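You operate a simulated robot arm through the tools that you are given. There is no shell and no other tool. Be economical: measure what you need, move in short steps, check, and stop when the job is done.

The job below is to be done with a simulated robot arm. You get a single attempt, and the scene is never put back.

JOB
Put the jar of beads and the wiping pad in the oak book crate.

The check looks at the end state, three seconds after you hand in, the way a careful person would. Anything else that was tipped, shoved, dropped, spilled or broken makes it a failure.

ROBOT AND FRAMES
A 7-joint arm with a two-finger parallel gripper, fixed in place. Base frame: the origin is at the foot of the arm, x ahead of it, y to its left, z up; the work surface is at about z = 0. Readings come in mm, rad, newtons and seconds.
With the tool pointing down near the work surface it reaches from about 240 to 620 mm from the base axis. Its first joint turns from -1.152 to 1.152 rad. Payload 2.6 kg.
The tool frame sits at the grasp point between the pads (the TCP): z along the fingers, y along the line on which they close. The tips reach 30 mm beyond it. Largest opening 94 mm; finger width 28, thickness 10; the body of the gripper, 50 by 96 mm, starts 55 mm behind the TCP.
Orientation is that of the tool frame in the base frame, as a unit quaternion [x, y, z, w]. With the fingers straight down and closing along the base's y, the tool's x points along the base's -x, its y along +y and its z along -z.

CONTROLS
- The arm moves only by the tool send_rows. Its argument "steps" is a list of rows, each an object (a shift or turn left out is 0, a gripper value left out holds the last) with "xyz": the shift along the base's x, y, z in mm, a list of three; "turn": the turn, a rotation vector about the base's x, y, z in rad, a list of three; "grip": the closure, from 0 (fully open) to 1 (shut). In form: [{"xyz": [dx, dy, dz], "turn": [ax, ay, az], "grip": grip}, ...]. A call has 1 to 10 rows; each row is the pose to reach, as a shift and turn from the pose commanded when the call began. A row lasts 0.2 s, in which the tool goes at most 50 mm and 0.15 rad; a call with a longer step from one row to the next is refused whole, and so is a gripper value outside its range. A pose out of reach is approached as far as the arm can. The call stops where the force on the tool passes 40 N (or 10 N more than at its start, if that is more) or the arm is blocked; 0.2 s more then pass. Each finger travels about 72 mm/s and halts on what it meets, pressing with about 39 N; the grip force reading is that of the motor and also rises with nothing between the fingers. The clock runs only during rows and for 0.2 s after the last one: add rows that repeat a pose to give the fingers time. The reply holds the time, the measured pose of the TCP, the force on the tool along the base axes, the opening and the grip force, in the units named above and with some noise.
- Cameras (640 x 400 px; columns grow to the right, rows downward): "scene" is fixed at [52.6, 457.3, 552.3]; the picture's right is [-0.50, -0.87, 0.00], its down [-0.58, 0.33, -0.74] and it looks along [0.64, -0.37, -0.67] (base axes); focal length 245 px, centre (320, 200). "wrist" rides on the gripper at [-37, 0, -58] in the tool frame; the picture's right is [0.00, -1.00, 0.00], its down [0.97, 0.00, -0.24] and it looks along [0.24, 0.00, 0.97] (tool axes); focal length 218 px, centre (320, 200).
- grab_frame(camera): a new picture of that camera. It takes no simulated time.
- probe_pixels(camera, pixels): there is no depth. For up to 12 entries [column, row, z] of the newest picture of that camera ("zoom" is the newest enlarged one), the place [x, y] in the base frame at which the ray of that pixel passes the height z, good to about 3 mm. It takes no simulated time.
- inspect(camera, box): a new picture of the part [left, top, right, bottom] of that camera's present view, enlarged. It takes no simulated time.
- sign_off(): hands the job in; it is judged then, once.

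Work in short steps. Measure before you move; look again where a grasp or a placing could have gone wrong, and mend it. You have 60 turns and 22 pictures in all, those below and enlarged ones among them. Open the gripper and draw the arm clear of the work before you hand the job in, unless the task says otherwise; then end with one line.

The tools are called after ">>>" by a JSON object that holds its "op" and its "data". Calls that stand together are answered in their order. send_rows: Moves the arm, as the interface text tells. Its arguments: {"type":"object","properties":{"steps":{"type":"array","items":{"type":"object","properties":{"xyz":{"type":"array","items":{"type":"number"}},"turn":{"type":"array","items":{"type":"number"}},"grip":{"type":"number"}}}}},"required":["steps"]} The other tools are called the same way: grab_frame (camera) takes a picture; probe_pixels (camera, pixels) gives the place at which the rays of pixels pass given heights; inspect (camera, box) takes an enlarged picture of a part of a camera's view; sign_off () hands the job in.

At the start:

```text
time_s: 0.0
eef_pos: [338.0, 117.0, 365.6]
ee_rot: [-0.001, 1.0, -0.001, 0.001]
contact_force: [0.1, 0.0, 0.1]
opening: 94.1
grip_force: 0.1
```

scene: 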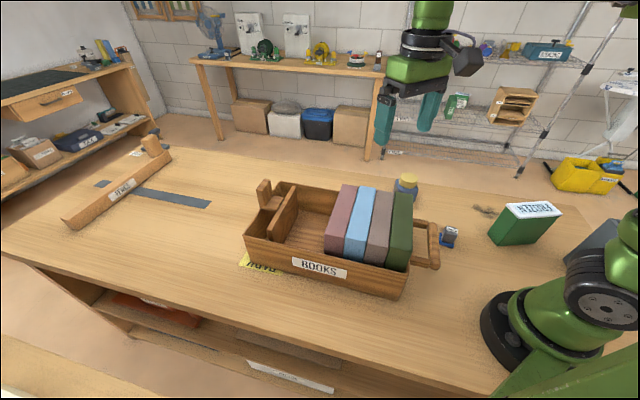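
wrist: 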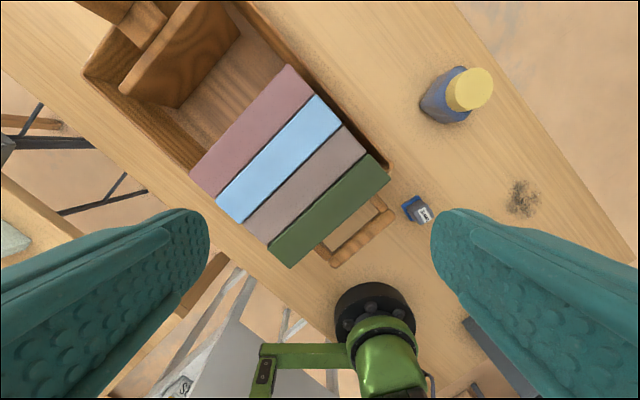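

The scene shows the crate near (330,240), a yellow-lidded jar at (406,187), a small blue item at (449,236) and a green box at (525,222). I'll zoom in to identify them.

>>> {"op": "inspect", "data": {"camera": "scene", "box": [380, 160, 580, 285]}}

>>> {"op": "inspect", "data": {"camera": "scene", "box": [220, 160, 460, 310]}}

>>> {"op": "inspect", "data": {"camera": "wrist", "box": [380, 50, 560, 240]}}

```text
3.20 times, centred on (480, 222) of scene
```

zoom: 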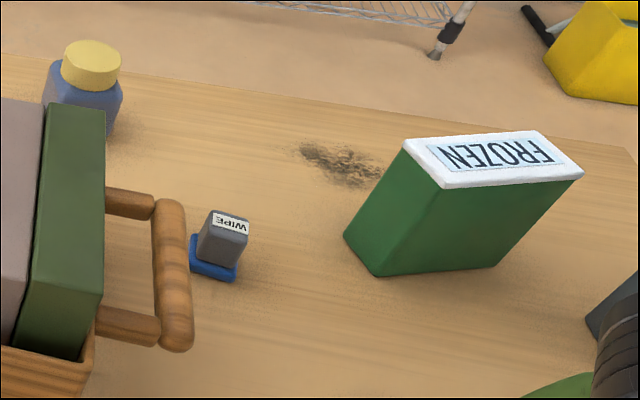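

```text
2.67 times, centred on (340, 235) of scene
```

zoom: 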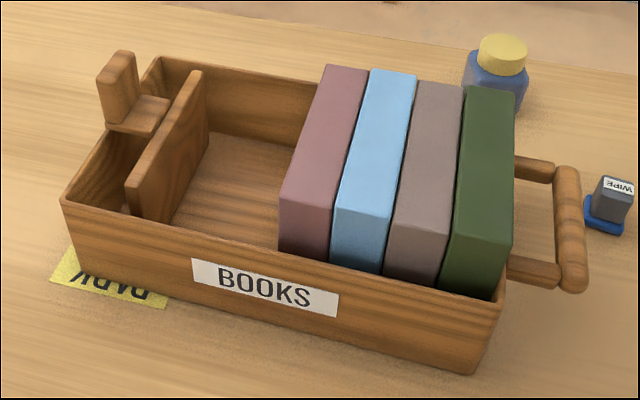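

```text
2.11 times, centred on (470, 145) of wrist
```

zoom: 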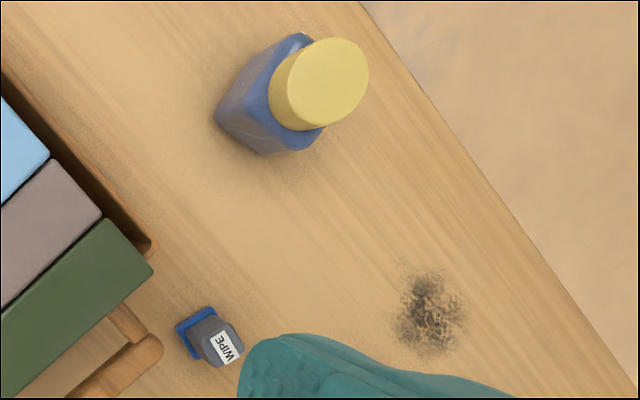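

Zooms show the jar (blue body, yellow lid) and the WIPE pad with a handle block, and a free bay between the divider and the pink book. I'll probe key points from both cameras to triangulate heights.

>>> {"op": "probe_pixels", "data": {"camera": "wrist", "pixels": [[470, 89, 0], [470, 89, 90], [425, 217, 0], [425, 217, 40], [289, 66, 0], [289, 66, 120], [190, 172, 0], [190, 172, 120], [388, 166, 0], [388, 166, 60], [119, 92, 0], [119, 92, 100]]}}

>>> {"op": "probe_pixels", "data": {"camera": "scene", "pixels": [[408, 179, 0], [408, 179, 90], [452, 230, 0], [452, 230, 40], [342, 184, 0], [342, 184, 120], [327, 236, 0], [327, 236, 120], [243, 236, 60], [250, 262, 0], [268, 231, 0], [268, 231, 100]]}}

```text
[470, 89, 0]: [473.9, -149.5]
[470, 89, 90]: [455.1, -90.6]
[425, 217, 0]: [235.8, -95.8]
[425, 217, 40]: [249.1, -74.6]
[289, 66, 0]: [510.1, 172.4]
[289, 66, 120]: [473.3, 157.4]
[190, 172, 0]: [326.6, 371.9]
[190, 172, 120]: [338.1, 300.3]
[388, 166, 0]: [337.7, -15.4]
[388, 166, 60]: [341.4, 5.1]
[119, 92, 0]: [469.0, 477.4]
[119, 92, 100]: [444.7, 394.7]
```

```text
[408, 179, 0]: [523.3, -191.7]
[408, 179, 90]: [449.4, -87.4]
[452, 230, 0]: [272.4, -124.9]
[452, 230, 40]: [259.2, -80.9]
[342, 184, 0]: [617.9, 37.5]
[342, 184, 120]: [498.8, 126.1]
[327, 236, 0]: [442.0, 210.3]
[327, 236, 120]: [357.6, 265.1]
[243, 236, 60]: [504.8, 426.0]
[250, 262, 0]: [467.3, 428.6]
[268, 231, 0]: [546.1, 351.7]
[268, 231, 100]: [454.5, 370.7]
```

Triangulated: jar lid top ≈ (453,-90, 88), pad handle top ≈ (254,-70, 48), pink book top edge (341,282)-(466,150) at z≈150, and divider about 136 mm beyond it. I'll go above the jar for a closer look.

>>> {"op": "send_rows", "data": {"steps": [{"xyz": [20, -35, -17]}, {"xyz": [40, -70, -34]}, {"xyz": [60, -105, -51]}, {"xyz": [80, -140, -68]}, {"xyz": [100, -175, -85]}, {"xyz": [115, -207, -100]}]}}

>>> {"op": "grab_frame", "data": {"camera": "wrist"}}

```text
time_s: 1.4
eef_pos: [453.5, -91.1, 265.9]
ee_rot: [0.0, 1.0, 0.0, 0.0]
contact_force: [0.8, 0.1, -0.5]
opening: 94.0
grip_force: 0.0
```

```text
16 pictures are left
```

wrist: 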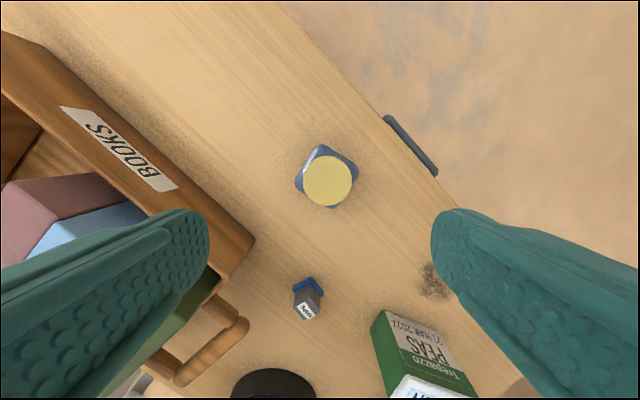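

>>> {"op": "inspect", "data": {"camera": "wrist", "box": [200, 120, 440, 340]}}

>>> {"op": "probe_pixels", "data": {"camera": "wrist", "pixels": [[328, 181, 88], [302, 181, 88], [353, 181, 88], [322, 145, 60], [295, 184, 60], [358, 168, 60], [333, 208, 60], [254, 243, 60], [254, 243, 80], [308, 283, 0], [308, 310, 48], [248, 321, 40]]}}

```text
1.82 times, centred on (320, 230) of wrist
```

zoom: 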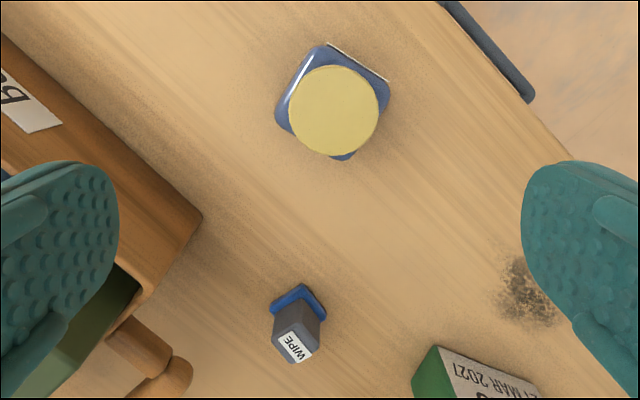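

```text
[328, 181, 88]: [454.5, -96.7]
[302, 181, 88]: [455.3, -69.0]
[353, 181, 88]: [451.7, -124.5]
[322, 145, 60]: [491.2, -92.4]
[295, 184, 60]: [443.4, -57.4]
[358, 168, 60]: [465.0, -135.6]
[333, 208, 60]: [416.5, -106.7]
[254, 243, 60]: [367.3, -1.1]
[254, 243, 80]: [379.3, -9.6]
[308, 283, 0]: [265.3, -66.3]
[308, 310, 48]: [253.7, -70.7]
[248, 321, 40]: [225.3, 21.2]
```

The jar is a square body (~56 mm) centred about (454,-97), with faces along base angles 60°/150°. I'll rotate +1.047 rad about z so the fingers close along 150°, then descend.

>>> {"op": "send_rows", "data": {"steps": [{"xyz": [0, -2, -15], "turn": [0, 0, 0.15]}, {"xyz": [0, -4, -30], "turn": [0, 0, 0.3]}, {"xyz": [0, -6, -45], "turn": [0, 0, 0.45]}, {"xyz": [0, -6, -60], "turn": [0, 0, 0.6]}, {"xyz": [0, -6, -75], "turn": [0, 0, 0.75]}, {"xyz": [0, -6, -90], "turn": [0, 0, 0.9]}, {"xyz": [0, -6, -105], "turn": [0, 0, 1.047]}]}}

>>> {"op": "grab_frame", "data": {"camera": "wrist"}}

```text
time_s: 3.0
eef_pos: [452.7, -95.8, 161.1]
ee_rot: [-0.502, 0.865, -0.001, 0.001]
contact_force: [0.2, 0.5, -0.8]
opening: 94.1
grip_force: 0.1
```

```text
14 pictures are left
```

wrist: 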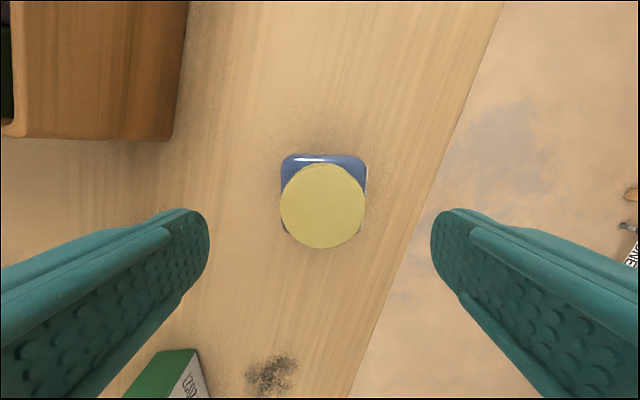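

Jar is square to the fingers and centred at column 323. Descend to z≈45.

>>> {"op": "probe_pixels", "data": {"camera": "wrist", "pixels": [[322, 206, 88], [280, 206, 88], [364, 206, 88]]}}

>>> {"op": "send_rows", "data": {"steps": [{"xyz": [0, 0, -30]}, {"xyz": [0, 0, -60]}, {"xyz": [0, 0, -85]}, {"xyz": [0, 0, -102]}, {"xyz": [0, 0, -116]}]}}

```text
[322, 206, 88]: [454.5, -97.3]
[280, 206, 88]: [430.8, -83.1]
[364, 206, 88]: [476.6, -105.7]
```

```text
time_s: 4.2
eef_pos: [452.4, -95.8, 45.1]
ee_rot: [-0.5, 0.866, 0.0, 0.0]
contact_force: [-0.6, -0.2, 0.3]
opening: 94.0
grip_force: 0.1
```

Clear of contact at z=45. Close on the jar, giving the fingers time.

>>> {"op": "send_rows", "data": {"steps": [{"xyz": [1, -1, 0], "grip": 0.3}, {"xyz": [1, -1, 0], "grip": 0.6}, {"xyz": [1, -1, 0], "grip": 1}, {"xyz": [1, -1, 0], "grip": 1}, {"xyz": [1, -1, 0], "grip": 1}]}}

```text
time_s: 5.4
eef_pos: [453.3, -97.3, 44.9]
ee_rot: [-0.499, 0.866, 0.0, 0.0]
contact_force: [0.6, -0.6, -0.1]
opening: 69.1
grip_force: 39.1
```

Gripped at 69 mm with 39 N. Lift to z≈285, well above the books.

>>> {"op": "send_rows", "data": {"steps": [{"xyz": [0, 0, 20]}, {"xyz": [0, 0, 60]}, {"xyz": [0, 0, 100]}, {"xyz": [0, 0, 140]}, {"xyz": [0, 0, 180]}, {"xyz": [0, 0, 220]}, {"xyz": [0, 0, 240]}]}}

>>> {"op": "grab_frame", "data": {"camera": "scene"}}

```text
time_s: 7.0
eef_pos: [452.3, -96.9, 285.3]
ee_rot: [-0.501, 0.866, 0.0, 0.0]
contact_force: [0.3, 0.2, -3.0]
opening: 69.3
grip_force: 39.0
```

```text
13 pictures are left
```

scene: 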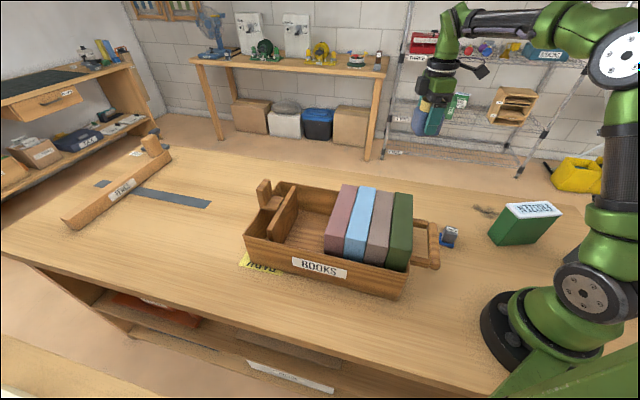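

Jar held securely. Carry it over the books (jar bottom ≈240 > 150) to above the bay at (452,263), turning -0.27 rad to align with the bay.

>>> {"op": "send_rows", "data": {"steps": [{"xyz": [0, 45, 0], "turn": [0, 0, -0.05]}, {"xyz": [0, 90, 0], "turn": [0, 0, -0.1]}, {"xyz": [0, 135, 0], "turn": [0, 0, -0.15]}, {"xyz": [0, 180, 0], "turn": [0, 0, -0.2]}, {"xyz": [0, 225, 0], "turn": [0, 0, -0.25]}, {"xyz": [0, 270, 0], "turn": [0, 0, -0.27]}, {"xyz": [0, 315, 0], "turn": [0, 0, -0.27]}, {"xyz": [0, 360, 0], "turn": [0, 0, -0.27]}]}}

>>> {"op": "grab_frame", "data": {"camera": "wrist"}}

```text
time_s: 8.8
eef_pos: [448.3, 263.6, 282.7]
ee_rot: [-0.378, 0.926, -0.001, 0.0]
contact_force: [-0.2, 0.1, -4.3]
opening: 69.2
grip_force: 39.0
```

```text
12 pictures are left
```

wrist: 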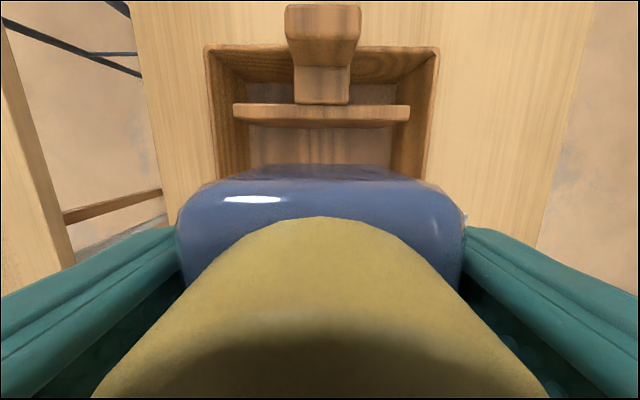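

The bay is aligned with the camera (columns centred ≈322). I'll probe the divider's near edge and the rim corners.

>>> {"op": "probe_pixels", "data": {"camera": "wrist", "pixels": [[233, 120, 119], [410, 120, 119], [320, 127, 119], [320, 127, 10], [206, 46, 75], [440, 48, 75], [320, 165, 10], [247, 165, 10], [400, 165, 10]]}}

>>> {"op": "inspect", "data": {"camera": "scene", "box": [230, 170, 370, 290]}}

```text
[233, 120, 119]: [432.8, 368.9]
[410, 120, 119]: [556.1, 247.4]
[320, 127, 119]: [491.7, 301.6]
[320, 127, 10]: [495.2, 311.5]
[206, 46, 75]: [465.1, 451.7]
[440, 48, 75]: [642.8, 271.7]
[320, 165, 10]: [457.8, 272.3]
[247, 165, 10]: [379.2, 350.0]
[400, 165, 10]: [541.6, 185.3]
```

```text
3.33 times, centred on (300, 230) of scene
```

zoom: 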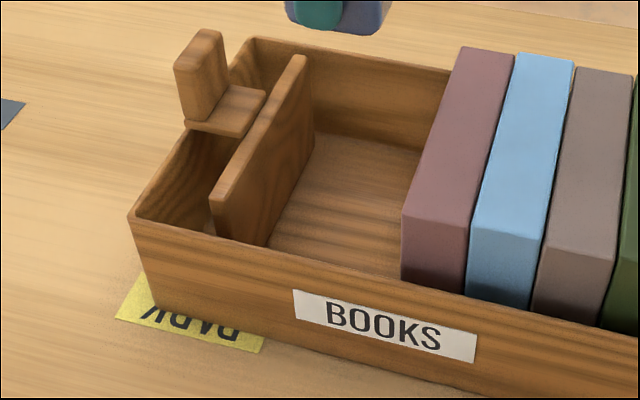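

Bay: books at u≈442, divider at u≈566 (along the crate), width centred at v≈118. I'll set the jar toward the far side (≈(466,227)) leaving space for the pad; move over and descend partway.

>>> {"op": "send_rows", "data": {"steps": [{"xyz": [12, -36, 0]}, {"xyz": [12, -36, 0]}, {"xyz": [12, -36, -35]}, {"xyz": [12, -36, -70]}, {"xyz": [12, -36, -105]}, {"xyz": [12, -36, -130]}, {"xyz": [12, -36, -130]}]}}

>>> {"op": "grab_frame", "data": {"camera": "scene"}}

>>> {"op": "grab_frame", "data": {"camera": "wrist"}}

```text
time_s: 10.4
eef_pos: [465.3, 227.5, 152.6]
ee_rot: [-0.378, 0.926, 0.0, -0.001]
contact_force: [-0.2, -1.0, -3.8]
opening: 69.7
grip_force: 39.0
```

```text
10 pictures are left
```

scene: 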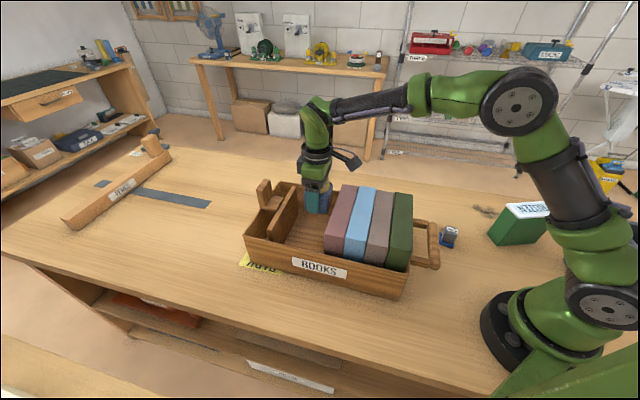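

```text
9 pictures are left
```

wrist: 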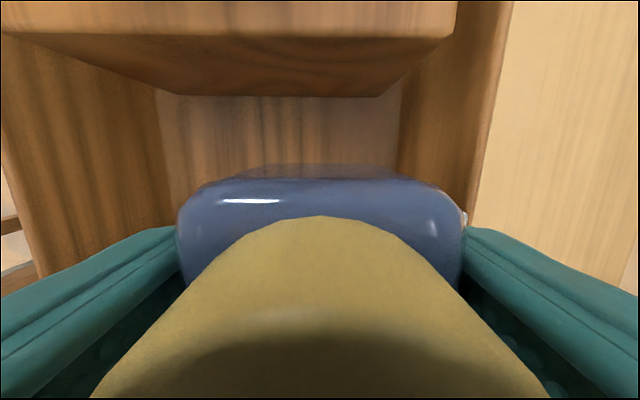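

Check clearances of the right wall and divider base from this view before lowering.

>>> {"op": "probe_pixels", "data": {"camera": "wrist", "pixels": [[400, 140, 10], [160, 110, 10], [280, 97, 10], [280, 38, 119], [500, 60, 75], [475, 200, 75], [495, 100, 75], [470, 165, 75]]}}

```text
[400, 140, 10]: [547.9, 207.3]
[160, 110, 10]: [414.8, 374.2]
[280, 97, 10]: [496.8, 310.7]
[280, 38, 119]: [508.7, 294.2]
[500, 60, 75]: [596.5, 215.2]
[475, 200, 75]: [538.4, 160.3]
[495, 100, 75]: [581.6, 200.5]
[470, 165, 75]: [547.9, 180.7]
```

Inner walls at v≈14 and 226, so the fingers have ≈19 mm at the far wall. Lower to TCP z≈63.

>>> {"op": "send_rows", "data": {"steps": [{"xyz": [0, 0, -25]}, {"xyz": [0, 0, -50]}, {"xyz": [0, 0, -70]}, {"xyz": [0, 0, -82]}, {"xyz": [0, 0, -89]}, {"xyz": [0, 0, -89]}]}}

>>> {"op": "send_rows", "data": {"steps": [{"xyz": [0, 0, -2]}, {"xyz": [0, 0, -4]}, {"xyz": [0, 0, -4]}]}}

```text
time_s: 11.8
eef_pos: [465.3, 225.7, 65.0]
ee_rot: [-0.378, 0.926, 0.0, 0.001]
contact_force: [-1.0, 0.8, -1.8]
opening: 69.3
grip_force: 38.8
```

```text
time_s: 12.5
eef_pos: [467.1, 225.3, 64.8]
ee_rot: [-0.377, 0.926, 0.0, 0.0]
contact_force: [-0.9, -0.3, 5.2]
opening: 69.3
grip_force: 39.4
stopped in row 3: the force on the tool passed its limit (the readings are from after the stop); the commanded pose is now the measured one
```

Contact at z≈65 (crate floor ≈19 mm). Release gently, opening only to ≈84 mm.

>>> {"op": "send_rows", "data": {"steps": [{"xyz": [0, 0, 0], "grip": 0.25}, {"xyz": [0, 0, 0], "grip": 0.12}, {"xyz": [0, 0, 0], "grip": 0.12}]}}

>>> {"op": "inspect", "data": {"camera": "scene", "box": [230, 140, 430, 290]}}

```text
time_s: 13.3
eef_pos: [467.5, 224.6, 66.1]
ee_rot: [-0.377, 0.926, 0.0, 0.0]
contact_force: [-3.0, -0.3, 11.9]
opening: 82.7
grip_force: 0.0
```

```text
2.67 times, centred on (330, 215) of scene
```

zoom: 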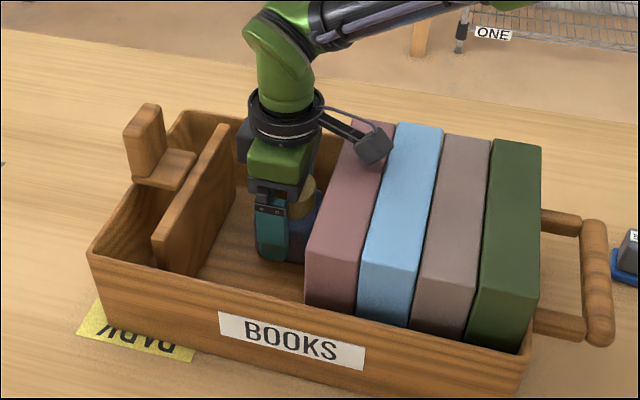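

The grip is open but 12 N still pushes up on the tool; the black box on the wrist seems to rest on the pink book's top (zoom (375,145)). I'll raise straight up gently and look.

>>> {"op": "send_rows", "data": {"steps": [{"xyz": [0, 0, 5]}, {"xyz": [0, 0, 15]}, {"xyz": [0, 0, 40]}, {"xyz": [0, 0, 80]}, {"xyz": [0, 0, 120]}, {"xyz": [0, 0, 160]}, {"xyz": [0, 0, 200]}]}}

>>> {"op": "inspect", "data": {"camera": "scene", "box": [230, 140, 430, 290]}}

>>> {"op": "grab_frame", "data": {"camera": "wrist"}}

```text
time_s: 14.9
eef_pos: [465.9, 228.7, 266.6]
ee_rot: [-0.377, 0.926, 0.0, -0.001]
contact_force: [0.0, -1.6, -0.3]
opening: 82.6
grip_force: 0.0
```

```text
2.67 times, centred on (330, 215) of scene
```

zoom: 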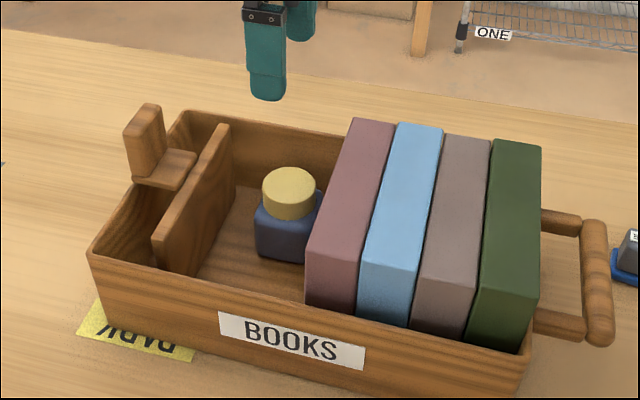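

```text
6 pictures are left
```

wrist: 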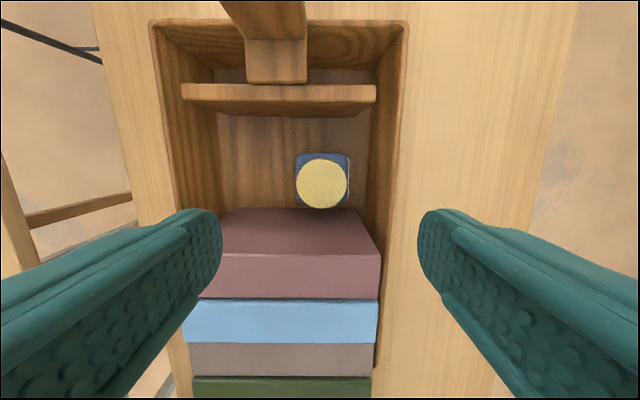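

Jar stands upright in the bay, books intact. Probe jar, book edge and bay left side for the pad's placement.

>>> {"op": "probe_pixels", "data": {"camera": "wrist", "pixels": [[322, 182, 98], [296, 182, 98], [320, 253, 150], [218, 210, 10], [217, 115, 10], [300, 115, 10], [294, 170, 50], [220, 207, 10]]}}

>>> {"op": "probe_pixels", "data": {"camera": "zoom", "pixels": [[290, 180, 88], [290, 180, 98], [290, 180, 108], [352, 120, 150], [305, 250, 150]]}}

```text
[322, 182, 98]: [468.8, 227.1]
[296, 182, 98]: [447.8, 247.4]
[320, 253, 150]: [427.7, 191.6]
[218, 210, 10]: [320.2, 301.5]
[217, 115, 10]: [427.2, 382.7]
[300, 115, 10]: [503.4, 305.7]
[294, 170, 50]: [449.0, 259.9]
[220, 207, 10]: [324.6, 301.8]
```

```text
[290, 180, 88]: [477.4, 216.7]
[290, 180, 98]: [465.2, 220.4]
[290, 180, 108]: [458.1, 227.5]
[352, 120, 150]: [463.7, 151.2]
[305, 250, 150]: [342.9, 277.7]
```

Jar is at about (468,226), v from 123 up, leaving the near half of the bay free. Now go above the pad at (254,-70), turning back to the starting orientation, gripper fully open.

>>> {"op": "send_rows", "data": {"steps": [{"xyz": [-23, -33, 0], "turn": [0, 0, -0.085], "grip": 0}, {"xyz": [-47, -66, 0], "turn": [0, 0, -0.17]}, {"xyz": [-70, -100, 0], "turn": [0, 0, -0.256]}, {"xyz": [-94, -133, 0], "turn": [0, 0, -0.342]}, {"xyz": [-118, -166, 0], "turn": [0, 0, -0.428]}, {"xyz": [-141, -200, 0], "turn": [0, 0, -0.514]}, {"xyz": [-165, -233, -10], "turn": [0, 0, -0.6]}, {"xyz": [-188, -266, -25], "turn": [0, 0, -0.686]}, {"xyz": [-212, -298, -45], "turn": [0, 0, -0.772]}, {"xyz": [-212, -298, -65], "turn": [0, 0, -0.772]}]}}

>>> {"op": "grab_frame", "data": {"camera": "wrist"}}

```text
time_s: 17.1
eef_pos: [255.2, -73.1, 202.1]
ee_rot: [0.0, 1.0, 0.0, 0.0]
contact_force: [-0.8, -0.2, 0.4]
opening: 93.8
grip_force: 0.1
```

```text
5 pictures are left
```

wrist: 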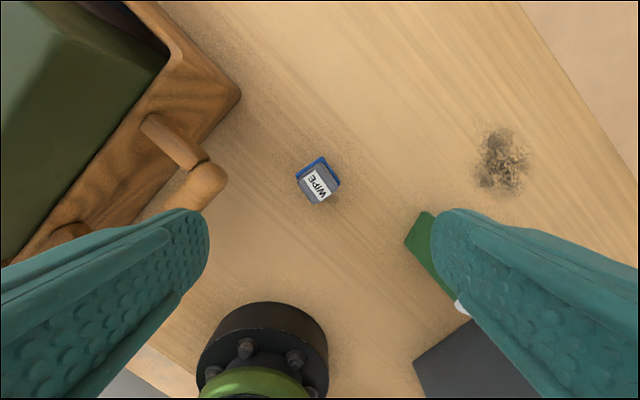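

Pad at (318,182). Zoom in for its orientation.

>>> {"op": "inspect", "data": {"camera": "wrist", "box": [270, 140, 366, 220]}}

>>> {"op": "probe_pixels", "data": {"camera": "wrist", "pixels": [[318, 186, 48], [296, 177, 5], [323, 156, 5], [340, 182, 5], [208, 163, 30], [228, 183, 40], [406, 242, 0], [428, 212, 0], [428, 212, 100], [240, 95, 75], [328, 330, 60]]}}

```text
5.00 times, centred on (318, 180) of wrist
```

zoom: 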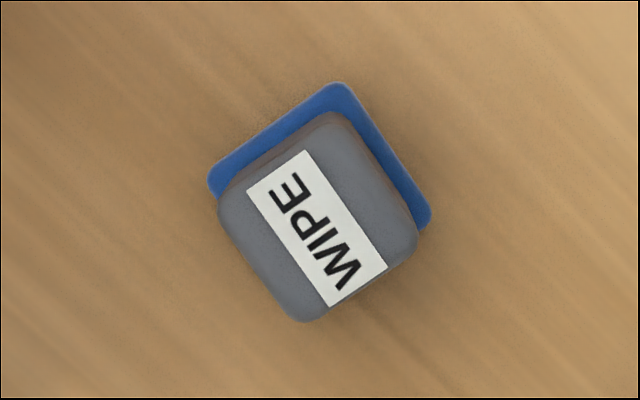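

```text
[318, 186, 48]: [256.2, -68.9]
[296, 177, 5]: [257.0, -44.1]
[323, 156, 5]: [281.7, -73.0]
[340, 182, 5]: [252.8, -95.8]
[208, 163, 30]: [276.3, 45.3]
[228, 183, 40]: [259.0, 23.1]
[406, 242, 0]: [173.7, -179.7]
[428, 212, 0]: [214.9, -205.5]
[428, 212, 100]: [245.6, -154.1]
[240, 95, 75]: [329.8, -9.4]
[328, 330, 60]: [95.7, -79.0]
```

Handle is ~28 mm square with faces at 34°/125°. Before turning the hand, check the green box's position for clearance.

>>> {"op": "probe_pixels", "data": {"camera": "scene", "pixels": [[488, 234, 0], [498, 246, 0], [534, 243, 0], [506, 205, 100], [506, 205, 130], [519, 219, 100], [519, 219, 130], [562, 214, 130]]}}

```text
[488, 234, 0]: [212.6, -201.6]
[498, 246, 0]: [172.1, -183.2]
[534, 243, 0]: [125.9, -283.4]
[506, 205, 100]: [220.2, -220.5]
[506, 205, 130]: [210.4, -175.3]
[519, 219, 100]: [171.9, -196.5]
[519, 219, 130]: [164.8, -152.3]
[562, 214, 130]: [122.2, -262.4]
```

Green box is >80 mm from the fingers' path. Rotate -0.977 rad so the fingers close along 34°, opening reduced to ≈70, and descend to z≈100.

>>> {"op": "send_rows", "data": {"steps": [{"xyz": [0, 3, 0], "turn": [0, 0, -0.14], "grip": 0.2}, {"xyz": [0, 3, 0], "turn": [0, 0, -0.28]}, {"xyz": [0, 3, -10], "turn": [0, 0, -0.42]}, {"xyz": [0, 3, -25], "turn": [0, 0, -0.56]}, {"xyz": [0, 3, -45], "turn": [0, 0, -0.7]}, {"xyz": [0, 3, -65], "turn": [0, 0, -0.84]}, {"xyz": [0, 3, -85], "turn": [0, 0, -0.977]}, {"xyz": [0, 3, -100], "turn": [0, 0, -0.977]}, {"xyz": [0, 3, -100], "turn": [0, 0, -0.977]}]}}

>>> {"op": "grab_frame", "data": {"camera": "wrist"}}

```text
time_s: 19.1
eef_pos: [255.2, -68.7, 100.9]
ee_rot: [0.469, 0.883, 0.0, 0.001]
contact_force: [0.9, 0.1, 1.5]
opening: 75.2
grip_force: 0.0
```

```text
3 pictures are left
```

wrist: 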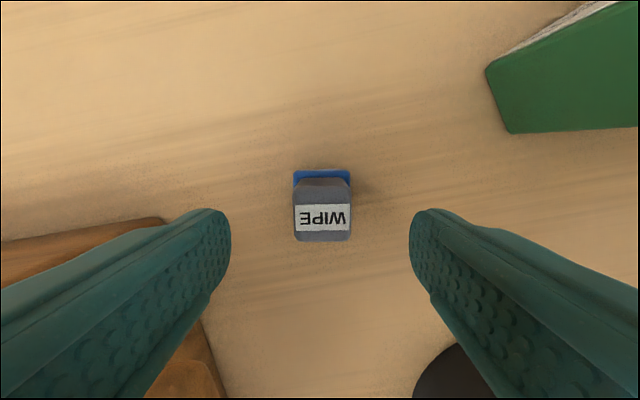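

Squarely aligned. Descend to z≈46 and close.

>>> {"op": "send_rows", "data": {"steps": [{"xyz": [0, 0, -25]}, {"xyz": [0, 0, -45]}, {"xyz": [0, 0, -55]}, {"xyz": [0, 0, -55], "grip": 0.5}, {"xyz": [0, 0, -55], "grip": 0.8}, {"xyz": [0, 0, -55], "grip": 1}, {"xyz": [0, 0, -55], "grip": 1}, {"xyz": [0, 0, -55], "grip": 1}]}}

```text
time_s: 20.9
eef_pos: [254.2, -68.2, 44.5]
ee_rot: [0.469, 0.883, -0.001, 0.001]
contact_force: [-0.4, -0.3, -0.5]
opening: 35.3
grip_force: 39.3
```

Gripped (35 mm, 39 N). Lift to z≈270.

>>> {"op": "send_rows", "data": {"steps": [{"xyz": [0, 0, 25]}, {"xyz": [0, 0, 70]}, {"xyz": [0, 0, 115]}, {"xyz": [0, 0, 160]}, {"xyz": [0, 0, 200]}, {"xyz": [0, 0, 225]}, {"xyz": [0, 0, 225]}]}}

```text
time_s: 22.5
eef_pos: [253.2, -69.2, 270.0]
ee_rot: [0.47, 0.883, 0.0, 0.001]
contact_force: [0.1, -0.6, -0.1]
opening: 35.3
grip_force: 38.9
```

Still held. Carry to above the free part of the bay, ≈(411,300), turning +0.165 rad.

>>> {"op": "send_rows", "data": {"steps": [{"xyz": [17, 41, 0], "turn": [0, 0, 0.02]}, {"xyz": [34, 82, 0], "turn": [0, 0, 0.04]}, {"xyz": [52, 123, 0], "turn": [0, 0, 0.06]}, {"xyz": [70, 164, 0], "turn": [0, 0, 0.08]}, {"xyz": [87, 205, 0], "turn": [0, 0, 0.1]}, {"xyz": [105, 246, 0], "turn": [0, 0, 0.12]}, {"xyz": [122, 287, 0], "turn": [0, 0, 0.14]}, {"xyz": [140, 328, 0], "turn": [0, 0, 0.165]}, {"xyz": [157, 369, 0], "turn": [0, 0, 0.165]}, {"xyz": [157, 369, 0], "turn": [0, 0, 0.165]}]}}

>>> {"op": "grab_frame", "data": {"camera": "wrist"}}

```text
time_s: 24.7
eef_pos: [410.2, 301.5, 269.3]
ee_rot: [0.394, 0.919, -0.001, 0.001]
contact_force: [0.0, 0.0, 0.3]
opening: 35.3
grip_force: 38.6
```

```text
2 pictures are left
```

wrist: 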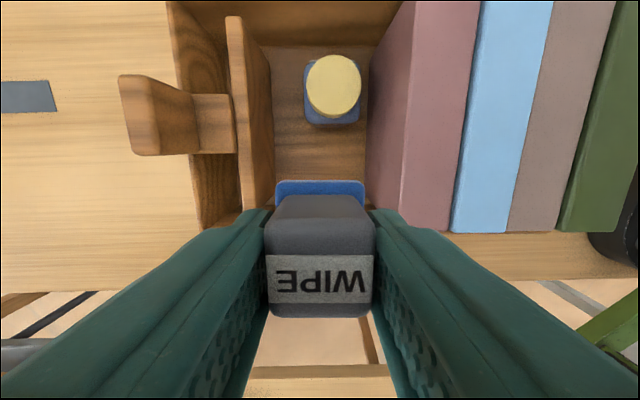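

Pad held between books (col ≈412) and divider (col ≈245), in front of the jar. TCP u≈505, v≈63. Lower to z≈70, then feel for the floor.

>>> {"op": "send_rows", "data": {"steps": [{"xyz": [1, -2, -45]}, {"xyz": [1, -2, -90]}, {"xyz": [1, -2, -130]}, {"xyz": [1, -2, -160]}, {"xyz": [1, -2, -180]}, {"xyz": [1, -2, -192]}, {"xyz": [1, -2, -199]}, {"xyz": [1, -2, -199]}]}}

>>> {"op": "send_rows", "data": {"steps": [{"xyz": [0, 0, -3]}, {"xyz": [0, 0, -6]}, {"xyz": [0, 0, -9]}, {"xyz": [0, 0, -12]}, {"xyz": [0, 0, -14]}]}}

```text
time_s: 26.5
eef_pos: [413.3, 297.4, 72.1]
ee_rot: [0.395, 0.919, 0.0, 0.001]
contact_force: [-0.1, -0.3, -0.5]
opening: 35.4
grip_force: 38.4
```

```text
time_s: 27.7
eef_pos: [412.7, 298.2, 57.1]
ee_rot: [0.394, 0.919, -0.001, 0.001]
contact_force: [0.3, 0.1, 0.4]
opening: 35.1
grip_force: 39.4
```

No contact at z=57; continue down slowly.

>>> {"op": "send_rows", "data": {"steps": [{"xyz": [0, 0, -1.5]}, {"xyz": [0, 0, -3]}, {"xyz": [0, 0, -4.5]}, {"xyz": [0, 0, -6]}]}}

```text
time_s: 28.7
eef_pos: [413.9, 298.8, 51.4]
ee_rot: [0.395, 0.919, -0.001, 0.0]
contact_force: [0.3, -1.6, -0.5]
opening: 35.3
grip_force: 38.7
```

>>> {"op": "send_rows", "data": {"steps": [{"xyz": [0, 0, -1]}, {"xyz": [0, 0, -2]}, {"xyz": [0, 0, -3]}, {"xyz": [0, 0, -4]}]}}

```text
time_s: 29.7
eef_pos: [413.4, 299.5, 49.2]
ee_rot: [0.395, 0.919, 0.002, 0.002]
contact_force: [-6.1, -3.9, 30.4]
opening: 35.2
grip_force: 39.0
```

Contact (30 N) at z≈49: pad is on the floor. Ease up 2 mm and open to ≈62 mm.

>>> {"op": "send_rows", "data": {"steps": [{"xyz": [0, 0, 2]}, {"xyz": [0, 0, 2], "grip": 0.6}, {"xyz": [0, 0, 2], "grip": 0.35}, {"xyz": [0, 0, 2], "grip": 0.35}, {"xyz": [0, 0, 2], "grip": 0.35}]}}

```text
time_s: 30.9
eef_pos: [412.1, 298.6, 48.5]
ee_rot: [0.395, 0.919, -0.001, 0.0]
contact_force: [-0.2, -0.3, 0.0]
opening: 60.9
grip_force: 0.2
```

Released with no residual force. Rise straight up, then look.

>>> {"op": "send_rows", "data": {"steps": [{"xyz": [0, 0, 15]}, {"xyz": [0, 0, 40]}, {"xyz": [0, 0, 80]}, {"xyz": [0, 0, 120]}, {"xyz": [0, 0, 160]}, {"xyz": [0, 0, 200]}, {"xyz": [0, 0, 240]}, {"xyz": [0, 0, 270]}]}}

>>> {"op": "inspect", "data": {"camera": "scene", "box": [220, 140, 470, 300]}}

```text
time_s: 32.7
eef_pos: [412.0, 297.7, 318.7]
ee_rot: [0.395, 0.919, -0.001, 0.0]
contact_force: [-0.1, 0.7, -0.3]
opening: 61.0
grip_force: 0.1
```

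```text
2.50 times, centred on (345, 220) of scene
```

zoom: 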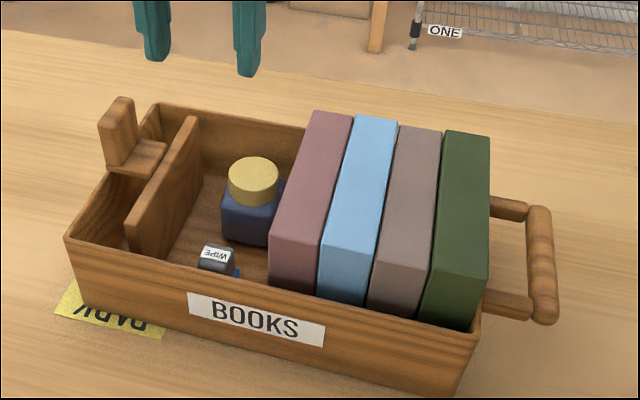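

Both items stand in the crate, books and divider unchanged. Draw the arm back, fully open.

>>> {"op": "send_rows", "data": {"steps": [{"xyz": [-10, -40, 10], "grip": 0}, {"xyz": [-20, -80, 20]}, {"xyz": [-30, -120, 30]}, {"xyz": [-40, -160, 40]}, {"xyz": [-50, -200, 45]}, {"xyz": [-60, -240, 45]}, {"xyz": [-70, -280, 45]}]}}

>>> {"op": "grab_frame", "data": {"camera": "scene"}}

```text
time_s: 34.3
eef_pos: [339.6, 17.9, 364.1]
ee_rot: [0.395, 0.919, 0.0, 0.0]
contact_force: [0.6, -0.4, 0.8]
opening: 93.8
grip_force: 0.0
```

```text
0 pictures are left
```

scene: 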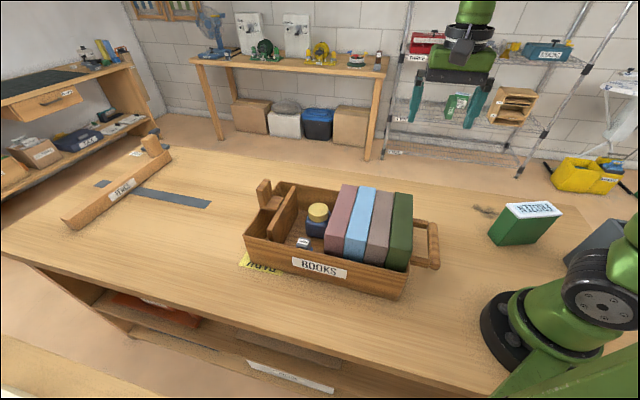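

The final picture shows the jar at (317,218) and the pad at (303,243) in the crate. Everything else is where it was and the arm is clear, so I'm handing in.

>>> {"op": "sign_off", "data": {}}

```text
The job is handed in.
```

The jar of beads and the wiping pad are both upright in the oak book crate; on release the jar may have dropped a few millimetres and the wrist seemed to press lightly (about 12 N) on the pink book, but the last picture shows nothing else moved.
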